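You operate a simulated robot arm through the tools that you are given. There is no shell and no other tool. Be economical: measure what you need, move in short steps, check, and stop when the job is done.

You run a simulated robot arm. Do the job below in one go: nothing can be reset, and whatever is moved stays where it is left.

TASK
Empty the small drawer's tray into the waste tub and wipe the stain off the slide shelf.
Fine: tray back, small drawer closed, spill nothing; beige cloth, back on the long counter. What is to be rubbed or washed off counts as gone when no trace of it is left.

The check looks at the end state, three seconds after you hand in, the way a careful person would. Anything else that was tipped, shoved, dropped, spilled or broken makes it a failure. Flat cloth is picked up by pressing the open fingertips on it (5 to 10 N) and closing them slowly along it; thin cloth reads only 2 to 8 mm in the jaws.

THE ROBOT
A 6-joint arm with a two-finger parallel gripper on a trunk, on a base that drives. Base frame: it is fixed to the floor where the robot stands at the start and does not move with it; the origin is under the middle of the robot, x ahead of it, y to its left, z up. Lengths are in mm, angles in degrees, forces in N, time in s.
With the tool pointing down near the work surface it reaches from about 340 to 860 mm from the robot's upright axis, wherever it stands. Its first joint turns from -115.0 to 115.0 degrees. Places, roughly: beige cloth (10x7x3 cm) [300, 700, 900]; black knob under the display [700, 600, 1100]; inside of the small steel drawer [1000, 0, 1100]; slide shelf [700, 300, 1100]; small steel drawer [900, 0, 1100]; teal switch on the control box [800, 700, 1200]; tray with the blue handle (13x15x3 cm) [1000, 0, 1100]. Payload 3.43 kg.
The TCP is the grasp point between the finger pads, 34 mm short of the fingertips. In the tool frame z runs along the fingers and y along their closing line. Largest opening 128 mm; finger width 24, thickness 12; the body of the gripper, 48 by 130 mm, starts 96 mm behind the TCP.
Orientation is told as [roll, pitch, yaw] about the base's x, y, z axes, in that order, counted from this pose: with the fingers straight down and closing along the base's y, the tool's x points along the base's -x, its y along +y and its z along -z.

THE INTERFACE
- The arm moves only by the tool arm_command. Its arguments are lists of equal length, an entry for each row: "rot": the turn, a rotation vector about the tool's x, y, z in degrees, a list of three; "slide": the shift along the tool's x, y, z in mm, a list of three; "jaw": the opening, from 0 (shut) to 1 (fully open). In form: {"rot": [[rx, ry, rz], ...], "slide": [[dx, dy, dz], ...], "jaw": [jaw, ...]}. A call has 1 to 8 rows; each row shifts and turns the commanded pose from where the row before left it, along the tool's axes as they then stand. A row lasts 0.2 s, in which the tool goes at most 50 mm and 8.6 degrees; a call with a longer step from one row to the next is refused whole, and so is a gripper value outside its range. A pose out of reach is approached as far as the arm can. The call stops where the force on the tool passes 40 N (or 10 N more than at its start, if that is more) or the arm is blocked; 0.2 s more then pass. Each finger travels about 108 mm/s and halts on what it meets, pressing with about 34 N; the grip force reading is that of the motor and also rises with nothing between the fingers. The clock runs only during rows and for 0.2 s after the last one: add rows that do not move to give the fingers time. The reply holds the time, the measured pose of the TCP, the force on the tool along the base axes, the opening and the grip force, in the units named above and with some noise, with the torque about the TCP (base axes, N m) and any sound that the robot's microphone picked up.
- Cameras (640 x 400 px; columns grow to the right, rows downward): "scene" is now at [-4.6, 203.8, 1475]; the picture's right is [0.11, -0.99, 0.00], its down [-0.39, -0.04, -0.92] and it looks along [0.91, 0.10, -0.40] (base axes); focal length 214 px, centre (320, 200). "wrist" rides on the gripper at [76, -11, -160] in the tool frame; the picture's right is [0.15, 0.99, 0.00], its down [-0.88, 0.13, -0.46] and it looks along [-0.45, 0.07, 0.89] (tool axes); focal length 234 px, centre (320, 200). There is no depth. A picture from a camera that has moved, and an enlarged one, comes with that camera's place and axes in the base frame and with its lens.
- snapshot(camera): a new picture of that camera. No time passes.
- move_column(by): slides the trunk up (or, below 0, down) by that many mm; the arm and the scene camera ride with it, the base frame stays. It gives what a move gives, with no picture.
- steer(legs): drives the robot by 1 to 6 legs, each [ahead, turn to the left] in mm and degrees, along the robot's own axes; the way and the turn of a leg run together, so that a leg with both is an arc; at most 1500 mm and 180 degrees a leg. The arm and the cameras ride along, it lands a little off, and it stops where it bumps. It gives what a move gives.
- pan_tilt(pan, tilt): turns the head with the scene camera to pan (to the left, within 103 degrees either way) and tilt (down, from -29 to 69), counted from straight ahead of the robot. It gives what a move gives.
- close_up(camera, box): a new picture of the part [left, top, right, bottom] of that camera's present view, enlarged. No time passes.
- hand_in(): hands the job in; it is judged then, once.

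Work in short steps. Places have to be worked out from the pictures, the camera data and where the tool is seen: move nearer, look again, correct. Check each grasp and each placing, and mend what went wrong. You have 120 turns and 90 pictures in all, those below and enlarged ones among them. Open the gripper and draw the arm clear of the work before you hand the job in, unless the task says otherwise; then end with one line.

The tools are called after "Request:" as a command line: name --argument value ..., lists and objects as JSON in quotes. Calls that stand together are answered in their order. arm_command: Moves the arm, as the interface text tells. Its arguments: {"type":"object","properties":{"rot":{"type":"array","items":{"type":"array","items":{"type":"number"}}},"slide":{"type":"array","items":{"type":"array","items":{"type":"number"}}},"jaw":{"type":"array","items":{"type":"number"}}},"required":["rot","slide","jaw"]} The other tools are called the same way: move_column (by) slides the trunk up or down; steer (legs) drives the base; pan_tilt (pan, tilt) turns the head that bears the scene camera; snapshot (camera) takes a picture; close_up (camera, box) takes an enlarged picture of a part of a camera's view; hand_in () hands the job in.

At the start:

```text
clock: 0.0
ee_pos: [475.4, -63.4, 1541.0]
ee_rot: [0.0, 0.0, 0.1]
force: [0.0, -0.1, 0.5]
torque: [0.04, -0.01, 0.0]
gripper_width: 128.0
gripper_force: 0.2
trunk travel left (down, up): [-725.0, 65.0]
robot x, y, heading: [-1.0, -2.5, -0.1]
head pan, tilt: [6.1, 23.4]
```

scene: 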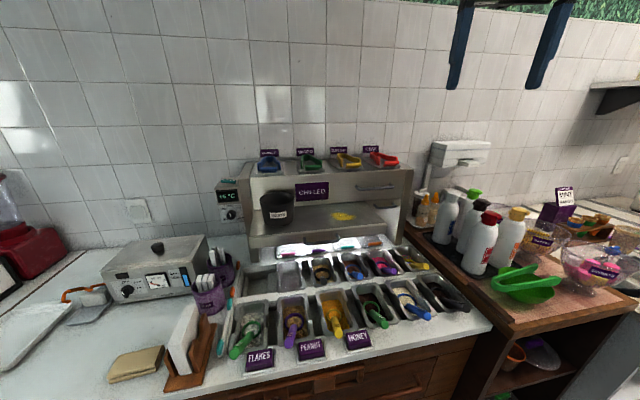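
wrist: 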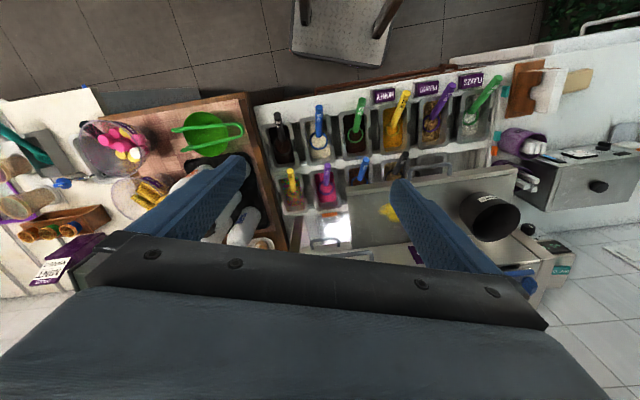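

The scene shows a topping station with a chilled unit, a dark tub and a yellow stain on its shelf, and a small drawer near the top right. I'll enlarge these parts.

Request:
close_up --camera "scene" --box '[200, 130, 440, 280]'

Request:
close_up --camera "scene" --box '[80, 220, 320, 400]'

```text
2.67 times, centred on (320, 205) of scene
camera zoom: at [-4.6, 203.8, 1475.0], right [0.11, -0.99, 0.0], down [-0.39, -0.04, -0.92], along [0.91, 0.1, -0.4], focal length 572 px, centre (320, 187)
```

zoom: 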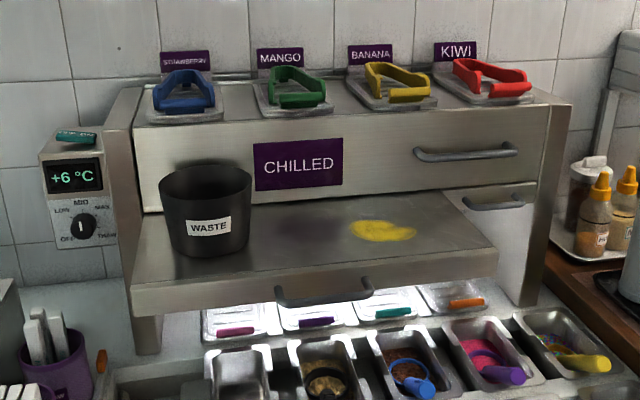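

```text
2.22 times, centred on (200, 310) of scene
camera zoom: at [-4.6, 203.8, 1475.0], right [0.11, -0.99, 0.0], down [-0.39, -0.04, -0.92], along [0.91, 0.1, -0.4], focal length 477 px, centre (587, -44)
```

zoom: 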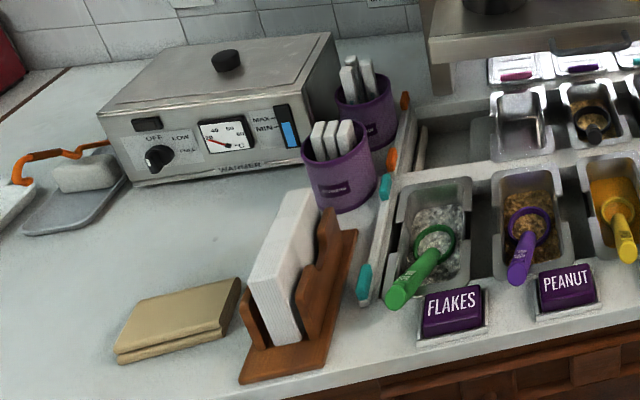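

I triangulate the stain near [734,194,1075], and the unit's depth axis is yawed about +17° from base x. The small drawer handle is roughly at [900,12,1060], a bit far, so I'll move the base slightly right and ahead, square to the unit, then look.

Request:
steer --legs '[[0, -42], [117, 0], [0, 59]]'

Request:
pan_tilt --pan 0 --tilt 30

Request:
snapshot --camera "scene"

Request:
snapshot --camera "wrist"

```text
clock: 3.2
ee_pos: [377.4, -433.9, 1540.1]
ee_rot: [-0.1, 0.1, -42.1]
force: [-0.4, 0.0, 0.0]
torque: [0.02, -0.03, -0.01]
gripper_width: 128.1
gripper_force: 0.0
trunk travel left (down, up): [-725.0, 65.0]
robot x, y, heading: [70.0, -65.3, -42.4]
head pan, tilt: [6.1, 23.4]
stopped in leg 2: the robot was blocked; the commanded pose is now the measured one
```

```text
clock: 3.9
ee_pos: [378.1, -433.7, 1539.4]
ee_rot: [0.0, 0.2, -42.2]
force: [-0.3, 0.1, -1.2]
torque: [0.0, 0.01, -0.02]
gripper_width: 128.0
gripper_force: 0.1
trunk travel left (down, up): [-725.0, 65.0]
robot x, y, heading: [65.8, -67.7, -42.1]
head pan, tilt: [0.0, 30.0]
```

```text
85 pictures are left
camera scene: at [193.1, 80.2, 1464.4], right [-0.67, -0.74, 0.0], down [-0.37, 0.34, -0.87], along [0.64, -0.58, -0.5], focal length 214 px, centre (320, 200)
```

scene: 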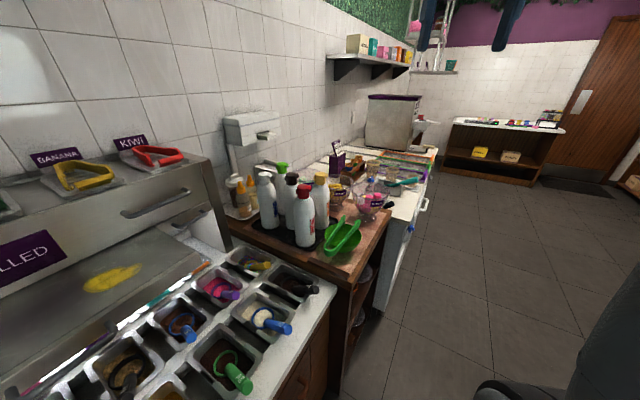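

```text
84 pictures are left
camera wrist: at [314.5, -391.3, 1700.4], right [0.55, 0.83, 0.0], down [0.74, -0.49, 0.45], along [0.38, -0.25, -0.89], focal length 234 px, centre (320, 200)
```

wrist: 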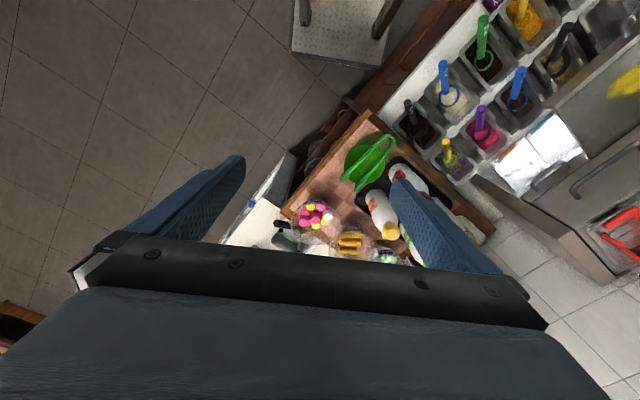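

The base touched the counter after about 95 mm. I'll turn it back to face the unit and look.

Request:
steer --legs '[[-15, 0], [0, 59]]'

Request:
snapshot --camera "scene"

Request:
snapshot --camera "wrist"

```text
clock: 7.2
ee_pos: [532.2, 9.7, 1540.2]
ee_rot: [0.0, 0.1, 15.4]
force: [0.2, 0.2, 0.6]
torque: [0.01, 0.02, 0.02]
gripper_width: 128.0
gripper_force: 0.0
trunk travel left (down, up): [-725.0, 65.0]
robot x, y, heading: [60.8, -69.0, 15.3]
head pan, tilt: [0.0, 30.0]
```

```text
83 pictures are left
camera scene: at [1.9, 115.8, 1464.4], right [0.27, -0.96, 0.0], down [-0.48, -0.13, -0.87], along [0.83, 0.23, -0.5], focal length 214 px, centre (320, 200)
```

scene: 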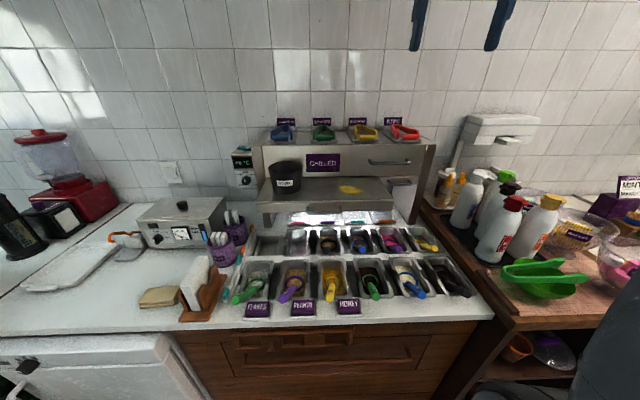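

```text
82 pictures are left
camera wrist: at [462.2, -21.0, 1700.4], right [-0.41, 0.91, 0.0], down [0.81, 0.36, 0.45], along [0.42, 0.18, -0.89], focal length 234 px, centre (320, 200)
```

wrist: 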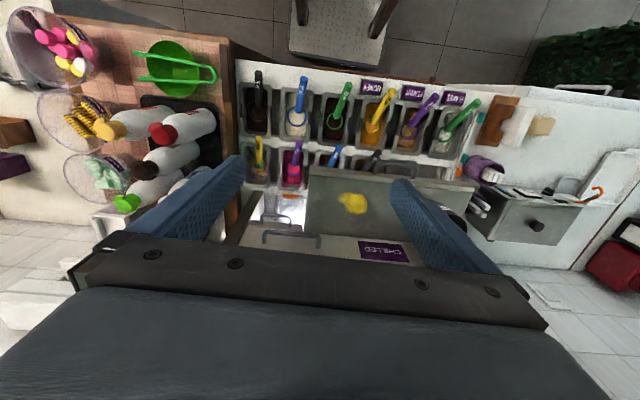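

Now I'm square to the unit. Enlarge on the drawer and shelf.

Request:
close_up --camera "scene" --box '[310, 130, 450, 230]'

Request:
close_up --camera "wrist" --box '[220, 150, 420, 275]'

Request:
close_up --camera "scene" --box '[220, 110, 380, 240]'

```text
4.00 times, centred on (380, 180) of scene
camera zoom: at [1.9, 115.8, 1464.4], right [0.27, -0.96, 0.0], down [-0.48, -0.13, -0.87], along [0.83, 0.23, -0.5], focal length 858 px, centre (80, 280)
```

zoom: 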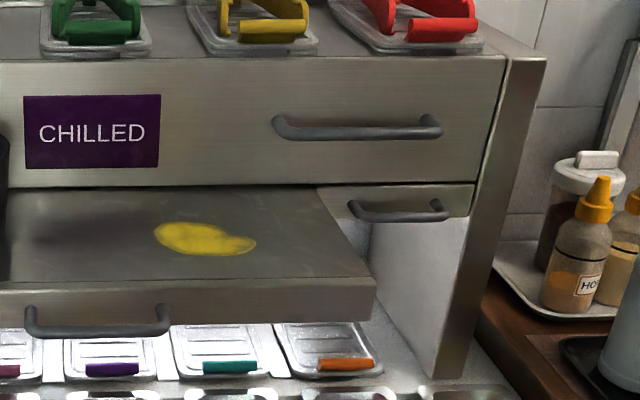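

```text
3.20 times, centred on (320, 212) of wrist
camera zoom: at [462.2, -21.0, 1700.4], right [-0.41, 0.91, 0.0], down [0.81, 0.36, 0.45], along [0.42, 0.18, -0.89], focal length 749 px, centre (320, 160)
```

zoom: 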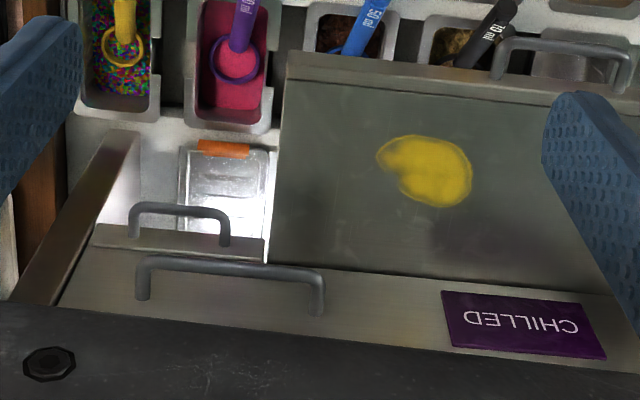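

```text
3.08 times, centred on (300, 175) of scene
camera zoom: at [1.9, 115.8, 1464.4], right [0.27, -0.96, 0.0], down [-0.48, -0.13, -0.87], along [0.83, 0.23, -0.5], focal length 660 px, centre (382, 277)
```

zoom: 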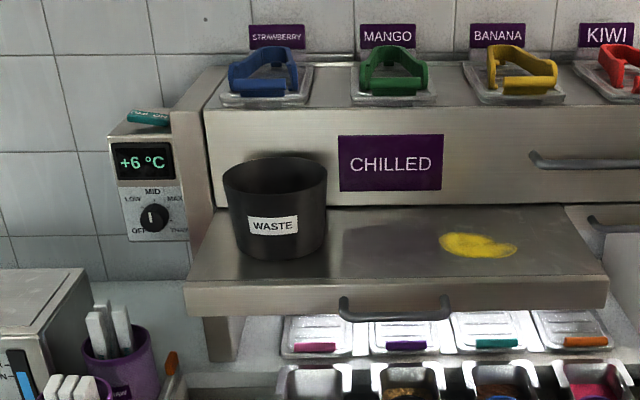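

The small drawer is slim, right of the shelf, with its handle bar at about [862,8,1077]; the big drawer's handle is above it at about z 1181. I'll lower the trunk, then swing the tool level to grip the bar from the front.

Request:
move_column --by -330

Request:
arm_command --rot '[[0, -8.5, 0], [0, -8.5, 0], [0, -8.5, 0], [0, -8.5, 0], [0, -8.5, 0]]' --slide '[[0, 0, 0], [0, 0, 0], [0, 0, 0], [0, 0, 0], [0, 0, 0]]' --jaw '[0.35, 0.35, 0.35, 0.35, 0.35]'

Request:
snapshot --camera "scene"

```text
clock: 10.4
ee_pos: [532.4, 9.9, 1210.4]
ee_rot: [0.0, 0.1, 15.5]
force: [-0.1, 0.3, -0.1]
torque: [-0.02, -0.01, 0.02]
gripper_width: 128.2
gripper_force: 0.0
trunk travel left (down, up): [-395.0, 395.0]
robot x, y, heading: [60.1, -70.4, 15.4]
head pan, tilt: [0.0, 30.0]
```

```text
clock: 11.6
ee_pos: [633.9, 16.3, 1250.5]
ee_rot: [0.1, -42.4, 15.5]
force: [0.2, -1.2, -0.8]
torque: [0.02, -0.02, 0.01]
gripper_width: 44.6
gripper_force: 0.1
out of reach, approached as far as the arm can: row 3, 4, 5
trunk travel left (down, up): [-395.0, 395.0]
robot x, y, heading: [60.3, -68.1, 15.1]
head pan, tilt: [0.0, 30.0]
```

```text
78 pictures are left
camera scene: at [90.3, 140.2, 1134.4], right [0.27, -0.96, 0.0], down [-0.48, -0.13, -0.87], along [0.84, 0.23, -0.5], focal length 214 px, centre (320, 200)
```

scene: 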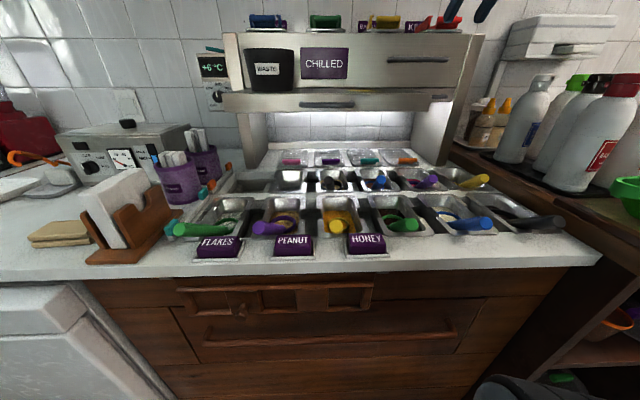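

The near end of the reach got in the way; I'll slide forward and continue pitching.

Request:
arm_command --rot '[[0, 0, 0], [0, 0, 0], [0, 0, 0], [0, 0, 0]]' --slide '[[-27.7, 0, 25.3], [-27.7, 0, 25.3], [-27.7, 0, 25.3], [0, 0, 0]]' --jaw '[0.35, 0.35, 0.35, 0.35]'

```text
clock: 12.6
ee_pos: [740.2, 46.9, 1252.1]
ee_rot: [-0.1, -42.4, 15.4]
force: [0.5, -0.8, -0.5]
torque: [-0.01, -0.01, 0.03]
gripper_width: 44.9
gripper_force: 0.1
trunk travel left (down, up): [-395.0, 395.0]
robot x, y, heading: [57.8, -69.0, 15.5]
head pan, tilt: [0.0, 30.0]
```

TCP is now about 85 mm in front of the unit's face, at a safe height. Finish the pitch to level.

Request:
arm_command --rot '[[0, -8, 0], [0, -8, 0], [0, -8, 0], [0, -8, 0], [0, -8, 0], [0, -7.6, 0]]' --slide '[[0, 0, 0], [0, 0, 0], [0, 0, 0], [0, 0, 0], [0, 0, 0], [0, 0, 0]]' --jaw '[0.35, 0.35, 0.35, 0.35, 0.35, 0.35]'

```text
clock: 14.0
ee_pos: [740.4, 52.8, 1248.0]
ee_rot: [2.0, -84.6, 15.2]
force: [-0.3, -0.5, -0.8]
torque: [-0.02, 0.0, -0.01]
gripper_width: 44.7
gripper_force: 0.1
out of reach, approached as far as the arm can: row 6
trunk travel left (down, up): [-395.0, 395.0]
robot x, y, heading: [57.7, -72.0, 15.2]
head pan, tilt: [0.0, 30.0]
```

Almost level. Now roll about the fingers so they close vertically, camera on the left.

Request:
arm_command --rot '[[0, 0, 8.5], [0, 0, 8.5], [0, 0, 8.5], [0, 0, 8.5], [0, 0, 8.5], [0, 0, 8.5]]' --slide '[[0, 0, 0], [0, 0, 0], [0, 0, 0], [0, 0, 0], [0, 0, 0], [0, 0, 0]]' --jaw '[0.35, 0.35, 0.35, 0.35, 0.35, 0.35]'

Request:
arm_command --rot '[[0, 0, 8.5], [0, 0, 8.5], [0, 0, 8.5], [0, 0, 8.5], [0, 0, 5]]' --slide '[[0, 0, 0], [0, 0, 0], [0, 0, 0], [0, 0, 0], [0, 0, 0]]' --jaw '[0.35, 0.35, 0.35, 0.35, 0.35]'

Request:
snapshot --camera "wrist"

Request:
snapshot --camera "scene"

```text
clock: 15.4
ee_pos: [741.7, 54.2, 1247.7]
ee_rot: [83.1, -38.4, -68.5]
force: [-0.8, 0.7, 0.3]
torque: [0.01, 0.0, 0.02]
gripper_width: 44.9
gripper_force: 0.2
trunk travel left (down, up): [-395.0, 395.0]
robot x, y, heading: [59.0, -69.1, 15.4]
head pan, tilt: [0.0, 30.0]
```

```text
clock: 16.6
ee_pos: [739.3, 55.0, 1248.7]
ee_rot: [84.7, 0.3, -72.7]
force: [-0.5, -0.7, -0.5]
torque: [-0.01, 0.01, -0.02]
gripper_width: 44.9
gripper_force: 0.0
trunk travel left (down, up): [-395.0, 395.0]
robot x, y, heading: [62.1, -73.0, 15.4]
head pan, tilt: [0.0, 30.0]
```

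```text
77 pictures are left
camera wrist: at [565.0, 79.4, 1253.6], right [0.05, 0.16, 0.99], down [-0.16, -0.97, 0.17], along [0.99, -0.17, -0.02], focal length 234 px, centre (320, 200)
```

wrist: 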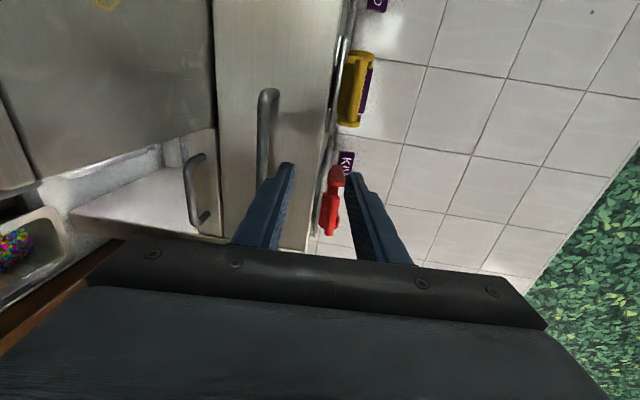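

```text
76 pictures are left
camera scene: at [90.4, 140.2, 1134.4], right [0.27, -0.96, 0.0], down [-0.48, -0.13, -0.87], along [0.83, 0.23, -0.5], focal length 214 px, centre (320, 200)
```

scene: 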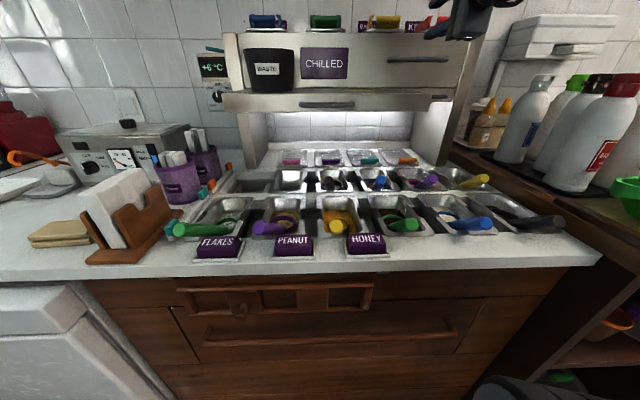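

The handle bar lies at about [862,9,1077] in this view too. Move right 79 mm, then down 170 mm, in front of it.

Request:
arm_command --rot '[[0, 0, 0], [0, 0, 0], [0, 0, 0], [0, 0, 0], [0, 0, 0], [0, 0, 0]]' --slide '[[-40, 0, 0], [-39, 0, 0], [0, -42.2, 3.7], [0, -42.2, 3.7], [0, -42.2, 3.7], [0, -42.2, 3.7]]' --jaw '[0.35, 0.35, 0.35, 0.35, 0.35, 0.35]'

Request:
snapshot --camera "wrist"

Request:
close_up --camera "scene" --box '[360, 20, 520, 140]'

```text
clock: 18.0
ee_pos: [762.5, -17.0, 1078.9]
ee_rot: [84.7, 0.1, -72.7]
force: [0.8, -0.2, 0.2]
torque: [-0.02, 0.03, -0.01]
gripper_width: 44.8
gripper_force: 0.0
trunk travel left (down, up): [-395.0, 395.0]
robot x, y, heading: [57.9, -71.5, 15.3]
head pan, tilt: [0.0, 30.0]
```

```text
75 pictures are left
camera wrist: at [587.8, 7.8, 1082.8], right [0.05, 0.16, 0.99], down [-0.16, -0.97, 0.17], along [0.99, -0.17, -0.02], focal length 234 px, centre (320, 200)
```

wrist: 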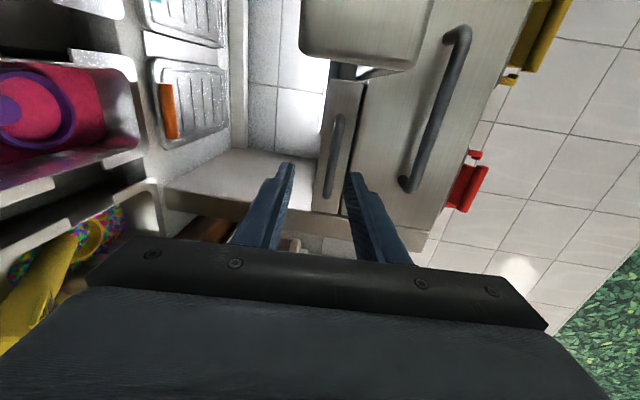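

```text
3.33 times, centred on (440, 80) of scene
camera zoom: at [90.2, 140.2, 1134.4], right [0.27, -0.96, 0.0], down [-0.48, -0.13, -0.87], along [0.84, 0.23, -0.5], focal length 715 px, centre (-80, 600)
```

zoom: 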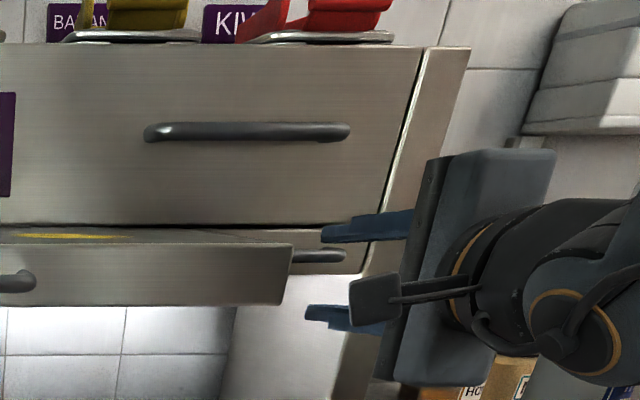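

The bar sits ~9 mm higher than the TCP and ~105 mm ahead. Approach in two steps.

Request:
arm_command --rot '[[0, 0, 0], [0, 0, 0], [0, 0, 0]]' --slide '[[0, 6.5, 20], [0, 6, 20], [0, 0, 10]]' --jaw '[0.35, 0.35, 0.35]'

Request:
snapshot --camera "wrist"

Request:
close_up --camera "scene" --box '[380, 40, 500, 130]'

```text
clock: 18.8
ee_pos: [812.4, -4.8, 1086.1]
ee_rot: [84.6, 0.1, -72.7]
force: [-0.2, 0.0, 0.7]
torque: [0.01, 0.05, -0.04]
gripper_width: 44.9
gripper_force: 0.1
trunk travel left (down, up): [-395.0, 395.0]
robot x, y, heading: [60.5, -70.1, 15.1]
head pan, tilt: [0.0, 30.0]
```

```text
73 pictures are left
camera wrist: at [637.5, 20.2, 1091.8], right [0.05, 0.16, 0.99], down [-0.16, -0.97, 0.17], along [0.99, -0.17, -0.02], focal length 234 px, centre (320, 200)
```

wrist: 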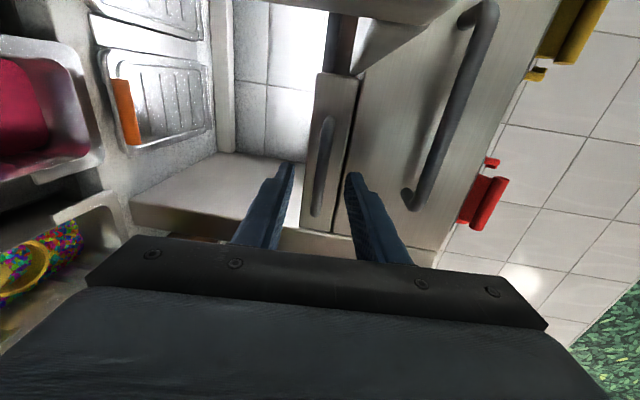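

```text
4.44 times, centred on (440, 85) of scene
camera zoom: at [90.3, 140.2, 1134.4], right [0.27, -0.96, 0.0], down [-0.48, -0.13, -0.87], along [0.84, 0.23, -0.5], focal length 953 px, centre (-213, 711)
```

zoom: 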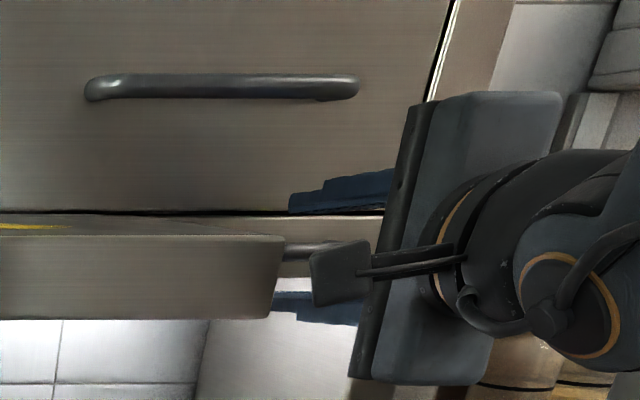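

Bar is centred between the fingers. Advance 36 mm more and look.

Request:
arm_command --rot '[[0, 0, 0], [0, 0, 0], [0, 0, 0]]' --slide '[[0, 2, 14], [0, 1.5, 14], [0, 0, 8]]' --jaw '[0.35, 0.35, 0.35]'

Request:
close_up --camera "wrist" --box '[220, 80, 420, 260]'

```text
clock: 19.6
ee_pos: [849.3, 6.1, 1087.1]
ee_rot: [84.7, 0.3, -72.8]
force: [0.4, -0.7, 0.4]
torque: [0.02, 0.04, 0.01]
gripper_width: 44.8
gripper_force: 0.0
trunk travel left (down, up): [-395.0, 395.0]
robot x, y, heading: [58.4, -70.8, 15.2]
head pan, tilt: [0.0, 30.0]
```

```text
2.22 times, centred on (320, 170) of wrist
camera zoom: at [672.6, 31.4, 1091.9], right [0.05, 0.16, 0.99], down [-0.16, -0.97, 0.17], along [0.99, -0.17, -0.02], focal length 520 px, centre (320, 267)
```

zoom: 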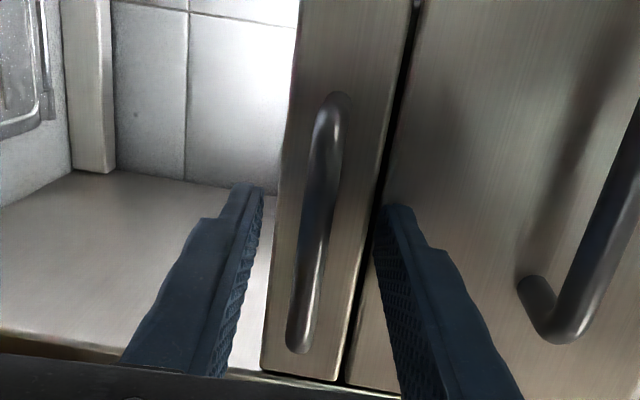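

The bar is between the fingers; close on it.

Request:
arm_command --rot '[[0, 0, 0], [0, 0, 0], [0, 0, 0], [0, 0, 0]]' --slide '[[0, 0, 0], [0, 0, 0], [0, 0, 0], [0, 0, 0]]' --jaw '[0.2, 0.1, 0, 0]'

```text
clock: 20.6
ee_pos: [847.2, 5.9, 1083.5]
ee_rot: [84.3, 0.2, -72.7]
force: [-9.1, 0.7, -19.1]
torque: [-0.26, 0.02, 0.01]
gripper_width: 10.6
gripper_force: 44.0
trunk travel left (down, up): [-395.0, 395.0]
robot x, y, heading: [59.2, -71.8, 15.5]
head pan, tilt: [0.0, 30.0]
```

Gripped at 10.6 mm. Pull back gently 45 mm and read the forces.

Request:
arm_command --rot '[[0, 0, 0], [0, 0, 0], [0, 0, 0], [0, 0, 0]]' --slide '[[0, -4, -5], [0, -1.2, -13], [0, -1.2, -13], [0, -1.2, -13]]' --jaw '[0, 0, 0, 0]'

```text
clock: 21.6
ee_pos: [805.0, -7.9, 1083.8]
ee_rot: [84.7, 0.3, -72.9]
force: [1.0, -1.4, -7.2]
torque: [-0.15, -0.01, 0.08]
gripper_width: 10.5
gripper_force: 44.2
trunk travel left (down, up): [-395.0, 395.0]
robot x, y, heading: [60.5, -67.4, 15.5]
head pan, tilt: [0.0, 30.0]
```

It opens freely; continue another 120 mm.

Request:
arm_command --rot '[[0, 0, 0], [0, 0, 0], [0, 0, 0], [0, 0, 0], [0, 0, 0], [0, 0, 0]]' --slide '[[0, -1.8, -20], [0, -1.8, -20], [0, -1.8, -20], [0, -1.8, -20], [0, -1.8, -20], [0, -1.8, -20]]' --jaw '[0, 0, 0, 0, 0, 0]'

Request:
snapshot --camera "wrist"

Request:
snapshot --camera "scene"

```text
clock: 23.0
ee_pos: [689.9, -42.0, 1084.4]
ee_rot: [84.7, 0.2, -72.7]
force: [-1.3, 7.8, 9.1]
torque: [-0.1, -0.09, 0.12]
gripper_width: 10.6
gripper_force: 44.2
trunk travel left (down, up): [-395.0, 395.0]
robot x, y, heading: [60.0, -69.1, 15.4]
head pan, tilt: [0.0, 30.0]
```

```text
70 pictures are left
camera wrist: at [513.6, -18.3, 1088.9], right [0.04, 0.16, 0.99], down [-0.16, -0.97, 0.17], along [0.99, -0.16, -0.02], focal length 234 px, centre (320, 200)
```

wrist: 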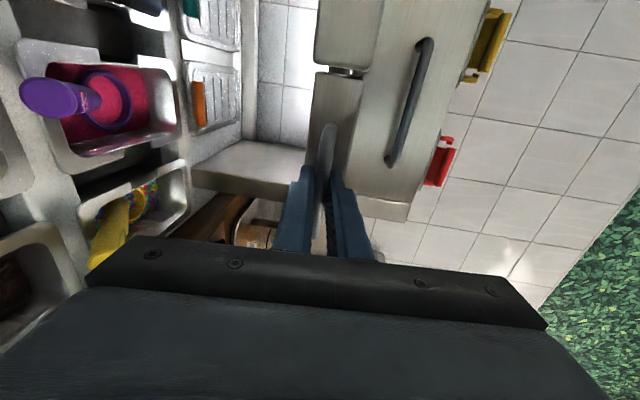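

```text
69 pictures are left
camera scene: at [89.9, 140.7, 1134.4], right [0.27, -0.96, 0.0], down [-0.48, -0.13, -0.87], along [0.84, 0.23, -0.5], focal length 214 px, centre (320, 200)
```

scene: 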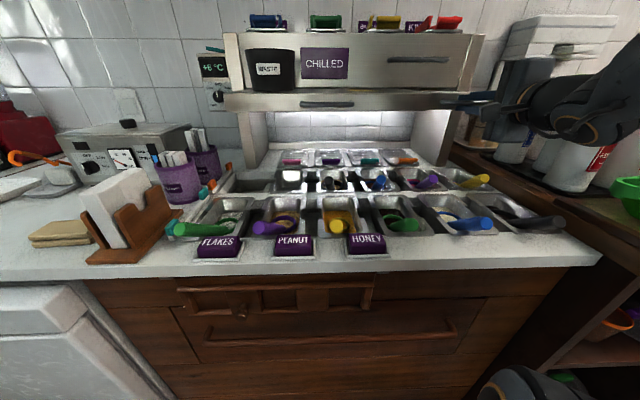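

Drawer has followed about 165 mm. Release, back off 60 mm, and raise the trunk to look inside.

Request:
arm_command --rot '[[0, 0, 0], [0, 0, 0], [0, 0, 0], [0, 0, 0], [0, 0, 0]]' --slide '[[0, 0, 0], [0, 0, 0], [0, -1, -15], [0, -2, -25], [0, -2, -25]]' --jaw '[0.2, 0.35, 0.35, 0.35, 0.35]'

Request:
move_column --by 350

Request:
snapshot --camera "scene"

```text
clock: 24.2
ee_pos: [661.3, -74.5, 1067.4]
ee_rot: [84.7, 0.2, -72.5]
force: [0.2, 1.9, 8.2]
torque: [-0.05, -0.26, 0.09]
gripper_width: 49.1
gripper_force: 3.6
out of reach, approached as far as the arm can: row 3, 4, 5
trunk travel left (down, up): [-395.0, 395.0]
robot x, y, heading: [58.3, -67.1, 15.4]
head pan, tilt: [0.0, 30.0]
```

```text
clock: 27.6
ee_pos: [659.7, -76.5, 1416.1]
ee_rot: [84.7, 0.2, -72.7]
force: [0.4, -0.6, 0.3]
torque: [-0.03, -0.02, 0.0]
gripper_width: 44.5
gripper_force: 0.1
trunk travel left (down, up): [-745.0, 45.0]
robot x, y, heading: [59.0, -70.1, 15.5]
head pan, tilt: [0.0, 30.0]
```

```text
68 pictures are left
camera scene: at [-3.5, 114.4, 1484.4], right [0.27, -0.96, 0.0], down [-0.48, -0.13, -0.87], along [0.84, 0.23, -0.5], focal length 214 px, centre (320, 200)
```

scene: 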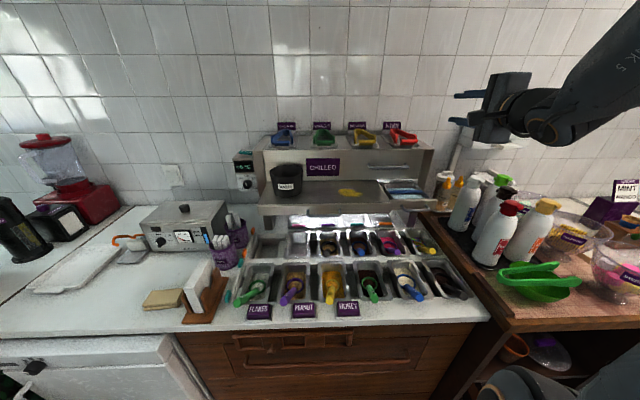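

The arm met its inner reach limit but got clear. Enlarge on the opened drawer.

Request:
close_up --camera "scene" --box '[340, 150, 460, 225]'

Request:
snapshot --camera "wrist"

```text
5.33 times, centred on (400, 188) of scene
camera zoom: at [-3.5, 114.4, 1484.4], right [0.27, -0.96, 0.0], down [-0.48, -0.13, -0.87], along [0.84, 0.23, -0.5], focal length 1144 px, centre (-107, 267)
```

zoom: 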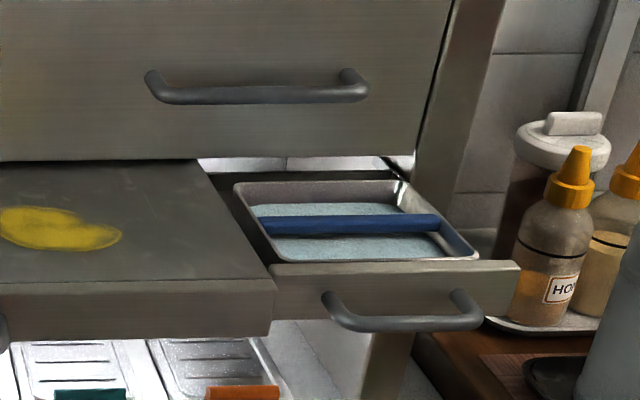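

```text
66 pictures are left
camera wrist: at [484.2, -51.4, 1420.9], right [0.05, 0.16, 0.99], down [-0.16, -0.97, 0.17], along [0.99, -0.17, -0.02], focal length 234 px, centre (320, 200)
```

wrist: 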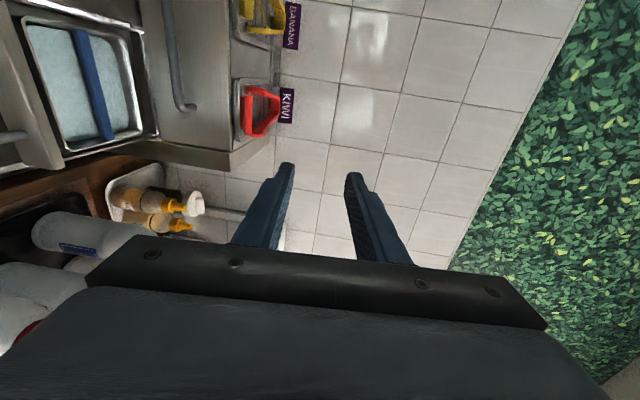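

The tray holds a pale blue filling, with a blue bar handle across it at about [788,-9,1102]. I'll turn the tool straight down (closing fore-aft) and look from above.

Request:
arm_command --rot '[[8.5, 0, 0], [8.5, 0, 0], [8.5, 0, 0], [8.5, 0, 0], [8.5, 0, 0]]' --slide '[[0, 0, 10], [0, 0, 10], [0, 0, 10], [0, 0, 0], [0, 0, 0]]' --jaw '[0.35, 0.35, 0.35, 0.35, 0.35]'

Request:
arm_command --rot '[[8.5, 0, 0], [8.5, 0, 0], [8.5, 0, 0], [8.5, 0, 0], [8.2, 0, 0]]' --slide '[[0, 0, 0], [0, 0, 0], [0, 0, 0], [0, 0, 0], [0, 0, 0]]' --jaw '[0.35, 0.35, 0.35, 0.35, 0.35]'

Request:
snapshot --camera "wrist"

```text
clock: 28.9
ee_pos: [687.1, -67.9, 1409.9]
ee_rot: [42.0, 0.1, -72.8]
force: [-0.5, -0.4, -0.2]
torque: [0.0, 0.0, -0.01]
gripper_width: 44.6
gripper_force: 0.0
trunk travel left (down, up): [-745.0, 45.0]
robot x, y, heading: [56.5, -70.4, 15.2]
head pan, tilt: [0.0, 30.0]
```

```text
clock: 30.1
ee_pos: [686.1, -67.4, 1409.9]
ee_rot: [-0.2, 0.2, -72.9]
force: [0.3, 0.2, 0.0]
torque: [0.01, -0.06, 0.0]
gripper_width: 44.7
gripper_force: 0.2
trunk travel left (down, up): [-745.0, 45.0]
robot x, y, heading: [57.4, -70.1, 15.4]
head pan, tilt: [0.0, 30.0]
```

```text
65 pictures are left
camera wrist: at [652.7, 0.8, 1570.6], right [0.9, 0.43, 0.0], down [0.39, -0.8, 0.45], along [0.19, -0.41, -0.89], focal length 234 px, centre (320, 200)
```

wrist: 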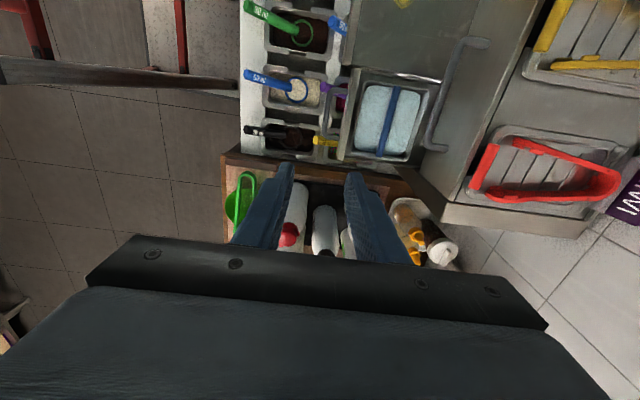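

Enlarge on the tray from this view.

Request:
close_up --camera "wrist" --box '[310, 20, 510, 200]'

```text
2.22 times, centred on (410, 110) of wrist
camera zoom: at [652.7, 0.8, 1570.6], right [0.9, 0.43, 0.0], down [0.39, -0.8, 0.45], along [0.19, -0.41, -0.89], focal length 520 px, centre (120, 400)
```

zoom: 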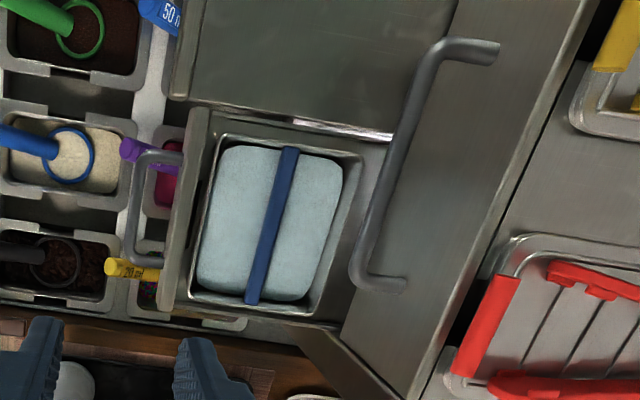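

The unit's face is ~19 mm behind the tray, with the big handle overhanging it, so the lift must be low, then back, then up. Move above the bar first and descend to z 1200.

Request:
arm_command --rot '[[0, 0, 0], [0, 0, 0], [0, 0, 0], [0, 0, 0], [0, 0, 0], [0, 0, 0], [0, 0, 0], [0, 0, 0]]' --slide '[[9, 38, 0], [9, 38, 0], [7, 38, 0], [0, 0, 40], [0, 0, 40], [0, 0, 45], [0, 0, 45], [0, 0, 30]]' --jaw '[0.27, 0.27, 0.27, 0.27, 0.27, 0.27, 0.27, 0.27]'

Request:
snapshot --camera "wrist"

Request:
close_up --camera "scene" --box '[340, 120, 460, 225]'

```text
clock: 31.9
ee_pos: [788.0, -10.6, 1210.4]
ee_rot: [0.0, 0.2, -72.6]
force: [0.5, 1.3, -0.5]
torque: [0.01, -0.02, 0.01]
gripper_width: 35.0
gripper_force: 0.0
trunk travel left (down, up): [-745.0, 45.0]
robot x, y, heading: [57.0, -70.1, 15.3]
head pan, tilt: [0.0, 30.0]
```

```text
63 pictures are left
camera wrist: at [755.6, 57.9, 1370.6], right [0.9, 0.43, 0.0], down [0.39, -0.8, 0.45], along [0.2, -0.41, -0.89], focal length 234 px, centre (320, 200)
```

wrist: 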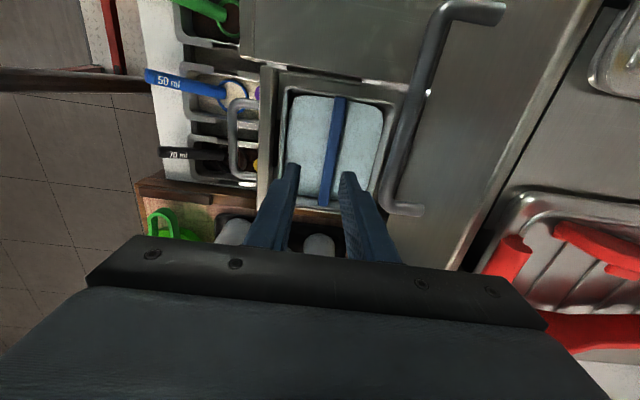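

```text
3.81 times, centred on (400, 172) of scene
camera zoom: at [-3.5, 114.4, 1484.4], right [0.27, -0.96, 0.0], down [-0.48, -0.13, -0.87], along [0.84, 0.23, -0.5], focal length 817 px, centre (15, 305)
```

zoom: 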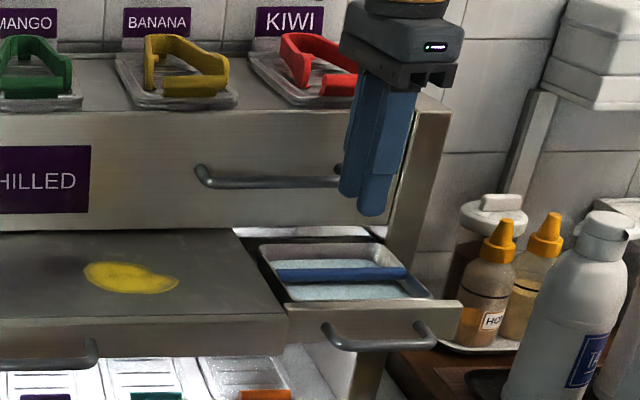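

The bar is ~13 mm further back than my line of descent; shift, narrow the fingers a bit, and go down to z 1150.

Request:
arm_command --rot '[[0, 0, 0], [0, 0, 0], [0, 0, 0]]' --slide '[[0, 13, 0], [0, 0, 30], [0, 0, 30]]' --jaw '[0.24, 0.24, 0.24]'

Request:
close_up --camera "wrist" --box '[220, 60, 440, 260]'

Request:
close_up --camera "scene" --box '[340, 130, 460, 220]'

```text
clock: 32.6
ee_pos: [801.2, -4.4, 1150.8]
ee_rot: [-0.1, 0.1, -72.8]
force: [0.0, 0.0, 1.2]
torque: [-0.01, -0.01, 0.0]
gripper_width: 30.6
gripper_force: 0.1
trunk travel left (down, up): [-745.0, 45.0]
robot x, y, heading: [59.7, -70.1, 15.4]
head pan, tilt: [0.0, 30.0]
```

```text
2.00 times, centred on (330, 160) of wrist
camera zoom: at [769.0, 64.1, 1311.1], right [0.9, 0.43, 0.0], down [0.39, -0.8, 0.45], along [0.19, -0.41, -0.89], focal length 468 px, centre (300, 280)
```

zoom: 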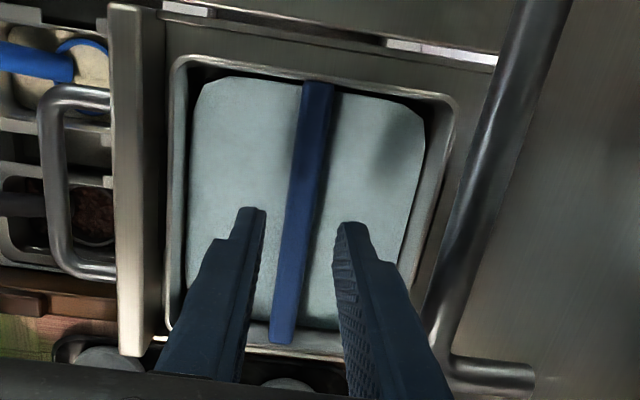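

```text
4.44 times, centred on (400, 175) of scene
camera zoom: at [-3.6, 114.4, 1484.4], right [0.27, -0.96, 0.0], down [-0.48, -0.13, -0.87], along [0.84, 0.23, -0.5], focal length 953 px, centre (-36, 311)
```

zoom: 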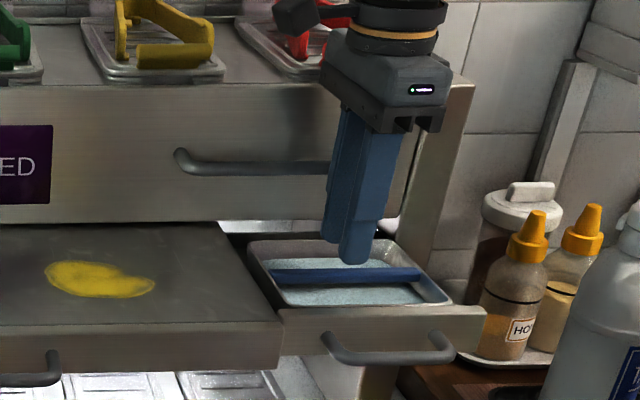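

The fingers straddle the bar well. Go down 24 mm.

Request:
arm_command --rot '[[0, 0, 0], [0, 0, 0]]' --slide '[[0, 0, 14], [0, 0, 10]]' --jaw '[0.24, 0.24]'

Request:
close_up --camera "wrist" --box '[250, 80, 410, 240]'

Request:
close_up --camera "scene" --box '[360, 150, 440, 210]'

```text
clock: 33.2
ee_pos: [800.9, -6.8, 1126.7]
ee_rot: [-0.1, 0.1, -72.6]
force: [-0.4, -0.8, 0.4]
torque: [-0.01, -0.04, 0.01]
gripper_width: 30.7
gripper_force: 0.0
trunk travel left (down, up): [-745.0, 45.0]
robot x, y, heading: [60.4, -70.2, 15.3]
head pan, tilt: [0.0, 30.0]
```

```text
2.50 times, centred on (330, 160) of wrist
camera zoom: at [768.2, 62.1, 1287.2], right [0.9, 0.43, 0.0], down [0.39, -0.8, 0.45], along [0.2, -0.41, -0.89], focal length 585 px, centre (295, 300)
```

zoom: 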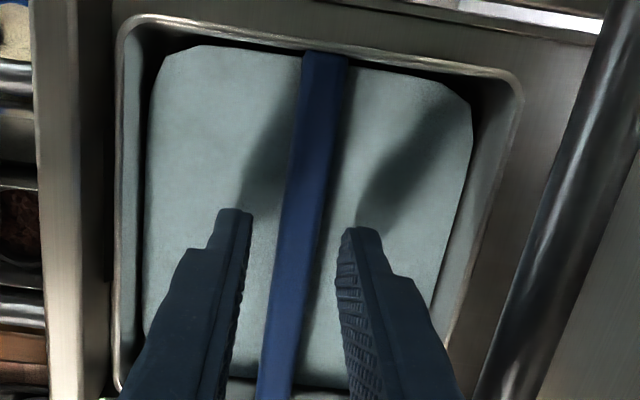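

```text
6.67 times, centred on (400, 180) of scene
camera zoom: at [-3.5, 114.4, 1484.4], right [0.27, -0.96, 0.0], down [-0.48, -0.13, -0.87], along [0.84, 0.23, -0.5], focal length 1430 px, centre (-213, 333)
```

zoom: 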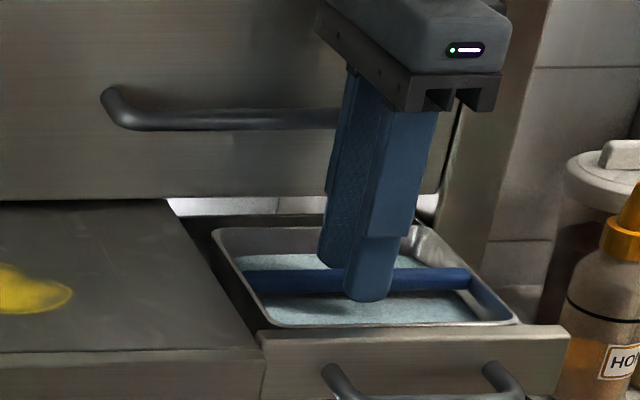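

The fingertips reach just below the bar; close slowly.

Request:
arm_command --rot '[[0, 0, 0], [0, 0, 0], [0, 0, 0], [0, 0, 0], [0, 0, 0]]' --slide '[[0, 0, 2], [0, 0, 0], [0, 0, 0], [0, 0, 0], [0, 0, 0]]' --jaw '[0.18, 0.12, 0.06, 0, 0]'

Request:
close_up --camera "wrist" --box '[250, 80, 410, 240]'

```text
clock: 34.5
ee_pos: [801.4, -6.1, 1124.5]
ee_rot: [0.0, 0.2, -72.7]
force: [0.8, 0.3, 1.1]
torque: [-0.07, -0.04, 0.02]
gripper_width: 13.5
gripper_force: 34.1
trunk travel left (down, up): [-745.0, 45.0]
robot x, y, heading: [60.9, -67.7, 15.4]
head pan, tilt: [0.0, 30.0]
```

```text
2.50 times, centred on (330, 160) of wrist
camera zoom: at [767.7, 62.7, 1285.3], right [0.9, 0.43, 0.0], down [0.39, -0.8, 0.45], along [0.2, -0.41, -0.89], focal length 585 px, centre (295, 300)
```

zoom: 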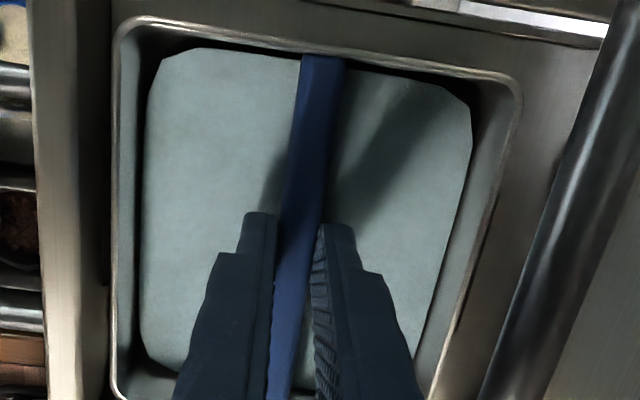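

Gripped at 13.5 mm; this TCP pose [801,-6,1124.5] is the return pose. Lift slowly.

Request:
arm_command --rot '[[0, 0, 0], [0, 0, 0], [0, 0, 0], [0, 0, 0]]' --slide '[[0, 0, -4], [0, 0, -6], [0, 0, -8], [0, 0, -8]]' --jaw '[0, 0, 0, 0]'

Request:
close_up --camera "scene" --box '[340, 130, 460, 220]'

Request:
close_up --camera "wrist" --box '[220, 60, 440, 260]'

```text
clock: 35.5
ee_pos: [799.5, -5.5, 1149.1]
ee_rot: [-0.1, 0.2, -72.7]
force: [0.0, 0.0, -2.9]
torque: [0.04, 0.01, -0.01]
gripper_width: 13.5
gripper_force: 33.5
trunk travel left (down, up): [-745.0, 45.0]
robot x, y, heading: [61.0, -67.8, 15.3]
head pan, tilt: [0.0, 30.0]
```

```text
4.44 times, centred on (400, 175) of scene
camera zoom: at [-3.3, 114.4, 1484.4], right [0.27, -0.96, 0.0], down [-0.48, -0.13, -0.87], along [0.83, 0.23, -0.5], focal length 953 px, centre (-36, 311)
```

zoom: 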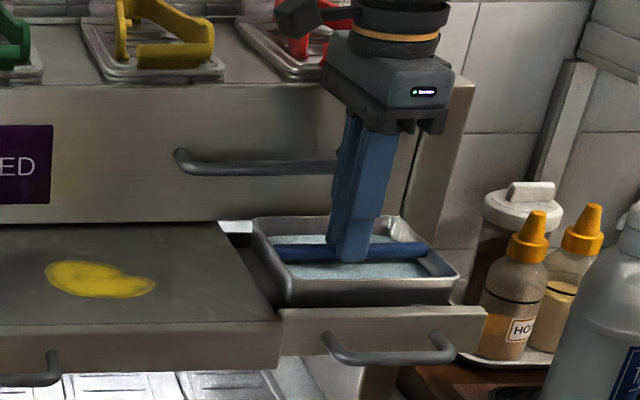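

```text
2.00 times, centred on (330, 160) of wrist
camera zoom: at [767.6, 62.7, 1309.9], right [0.9, 0.43, 0.0], down [0.39, -0.8, 0.45], along [0.19, -0.41, -0.89], focal length 468 px, centre (300, 280)
```

zoom: 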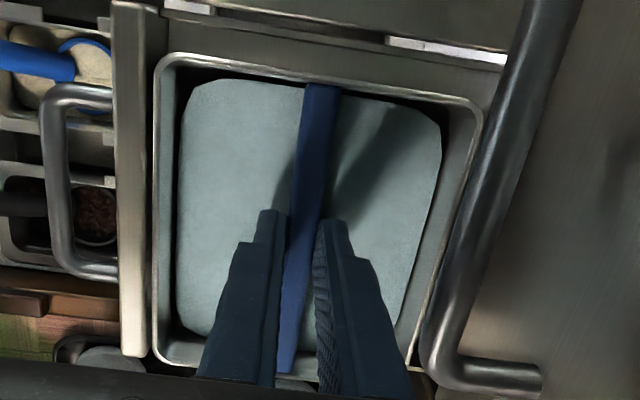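

Tray is level and free, ~3 N. Lift another 22 mm, then move back 70 mm slowly.

Request:
arm_command --rot '[[0, 0, 0], [0, 0, 0], [0, 0, 0], [0, 0, 0], [0, 0, 0], [0, 0, 0], [0, 0, 0], [0, 0, 0]]' --slide '[[0, 0, -8], [0, 0, -8], [0, 0, -6], [0, -8, 0], [0, -15, 0], [0, -18, 0], [0, -18, 0], [0, -11, 0]]' --jaw '[0, 0, 0, 0, 0, 0, 0, 0]'

Request:
snapshot --camera "wrist"

Request:
snapshot --camera "scene"

```text
clock: 37.2
ee_pos: [733.4, -25.8, 1170.8]
ee_rot: [-0.1, 0.2, -72.7]
force: [-0.7, 0.6, -3.3]
torque: [0.0, 0.0, 0.02]
gripper_width: 13.5
gripper_force: 34.0
trunk travel left (down, up): [-745.0, 45.0]
robot x, y, heading: [56.2, -72.5, 15.3]
head pan, tilt: [0.0, 30.0]
```

```text
54 pictures are left
camera wrist: at [702.1, 43.4, 1331.4], right [0.9, 0.43, 0.0], down [0.39, -0.8, 0.45], along [0.2, -0.41, -0.89], focal length 234 px, centre (320, 200)
```

wrist: 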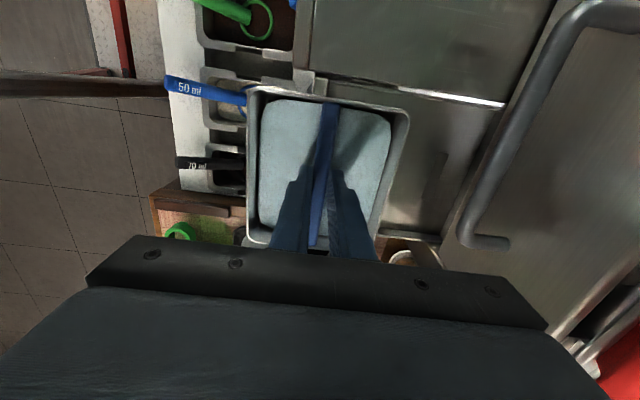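

```text
53 pictures are left
camera scene: at [-3.3, 114.5, 1484.4], right [0.27, -0.96, 0.0], down [-0.48, -0.13, -0.87], along [0.83, 0.23, -0.5], focal length 214 px, centre (320, 200)
```

scene: 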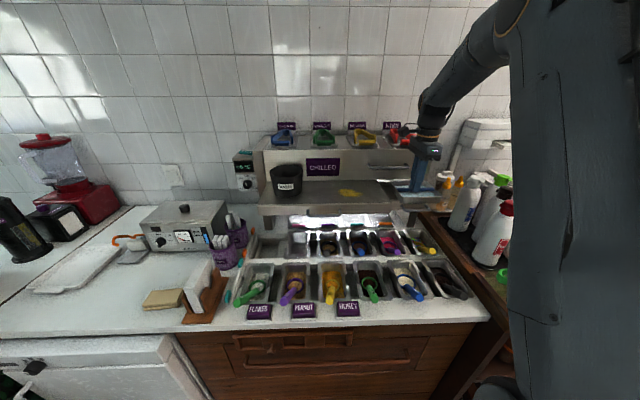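

Tray is clear of the unit, level. Raise it gently 160 mm before carrying it left along the front of the unit.

Request:
arm_command --rot '[[0, 0, 0], [0, 0, 0], [0, 0, 0], [0, 0, 0], [0, 0, 0], [0, 0, 0], [0, 0, 0]]' --slide '[[0, 0, -10], [0, 0, -25], [0, 0, -30], [0, 0, -30], [0, 0, -30], [0, 0, -25], [0, 0, -10]]' --jaw '[0, 0, 0, 0, 0, 0, 0]'

Request:
arm_command --rot '[[0, 0, 0], [0, 0, 2], [0, 0, 3], [0, 0, 3], [0, 0, 3], [0, 0, 3], [0, 0, 3], [0, 0, 3]]' --slide '[[8, 0, 0], [20, 0, 0], [30, -1, 0], [32, -3, 0], [32, -4, 0], [32, -5, 0], [32, -7, 0], [32, -8, 0]]' --jaw '[0, 0, 0, 0, 0, 0, 0, 0]'

Request:
snapshot --camera "wrist"

```text
clock: 38.9
ee_pos: [733.3, -26.4, 1333.7]
ee_rot: [0.0, 0.2, -72.7]
force: [0.1, 0.5, -3.4]
torque: [0.01, -0.01, -0.01]
gripper_width: 13.4
gripper_force: 33.8
trunk travel left (down, up): [-745.0, 45.0]
robot x, y, heading: [61.4, -70.5, 15.5]
head pan, tilt: [0.0, 30.0]
```

```text
clock: 40.6
ee_pos: [668.1, 186.2, 1332.6]
ee_rot: [-0.2, 0.2, -92.8]
force: [0.0, 0.5, -2.5]
torque: [0.04, -0.03, 0.01]
gripper_width: 13.6
gripper_force: 33.9
trunk travel left (down, up): [-745.0, 45.0]
robot x, y, heading: [58.4, -68.4, 15.4]
head pan, tilt: [0.0, 30.0]
```

```text
52 pictures are left
camera wrist: at [661.3, 261.4, 1493.2], right [1.0, 0.1, 0.0], down [0.09, -0.89, 0.45], along [0.04, -0.45, -0.89], focal length 234 px, centre (320, 200)
```

wrist: 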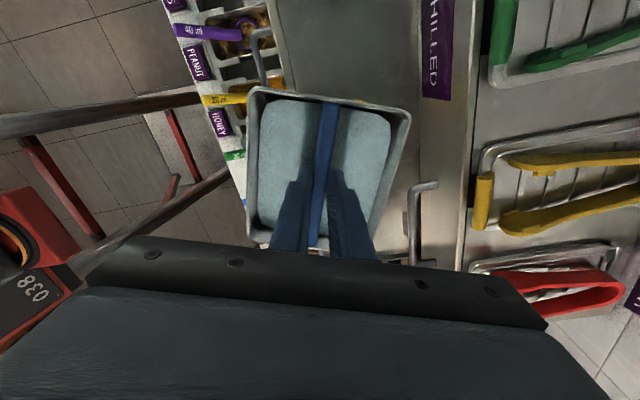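

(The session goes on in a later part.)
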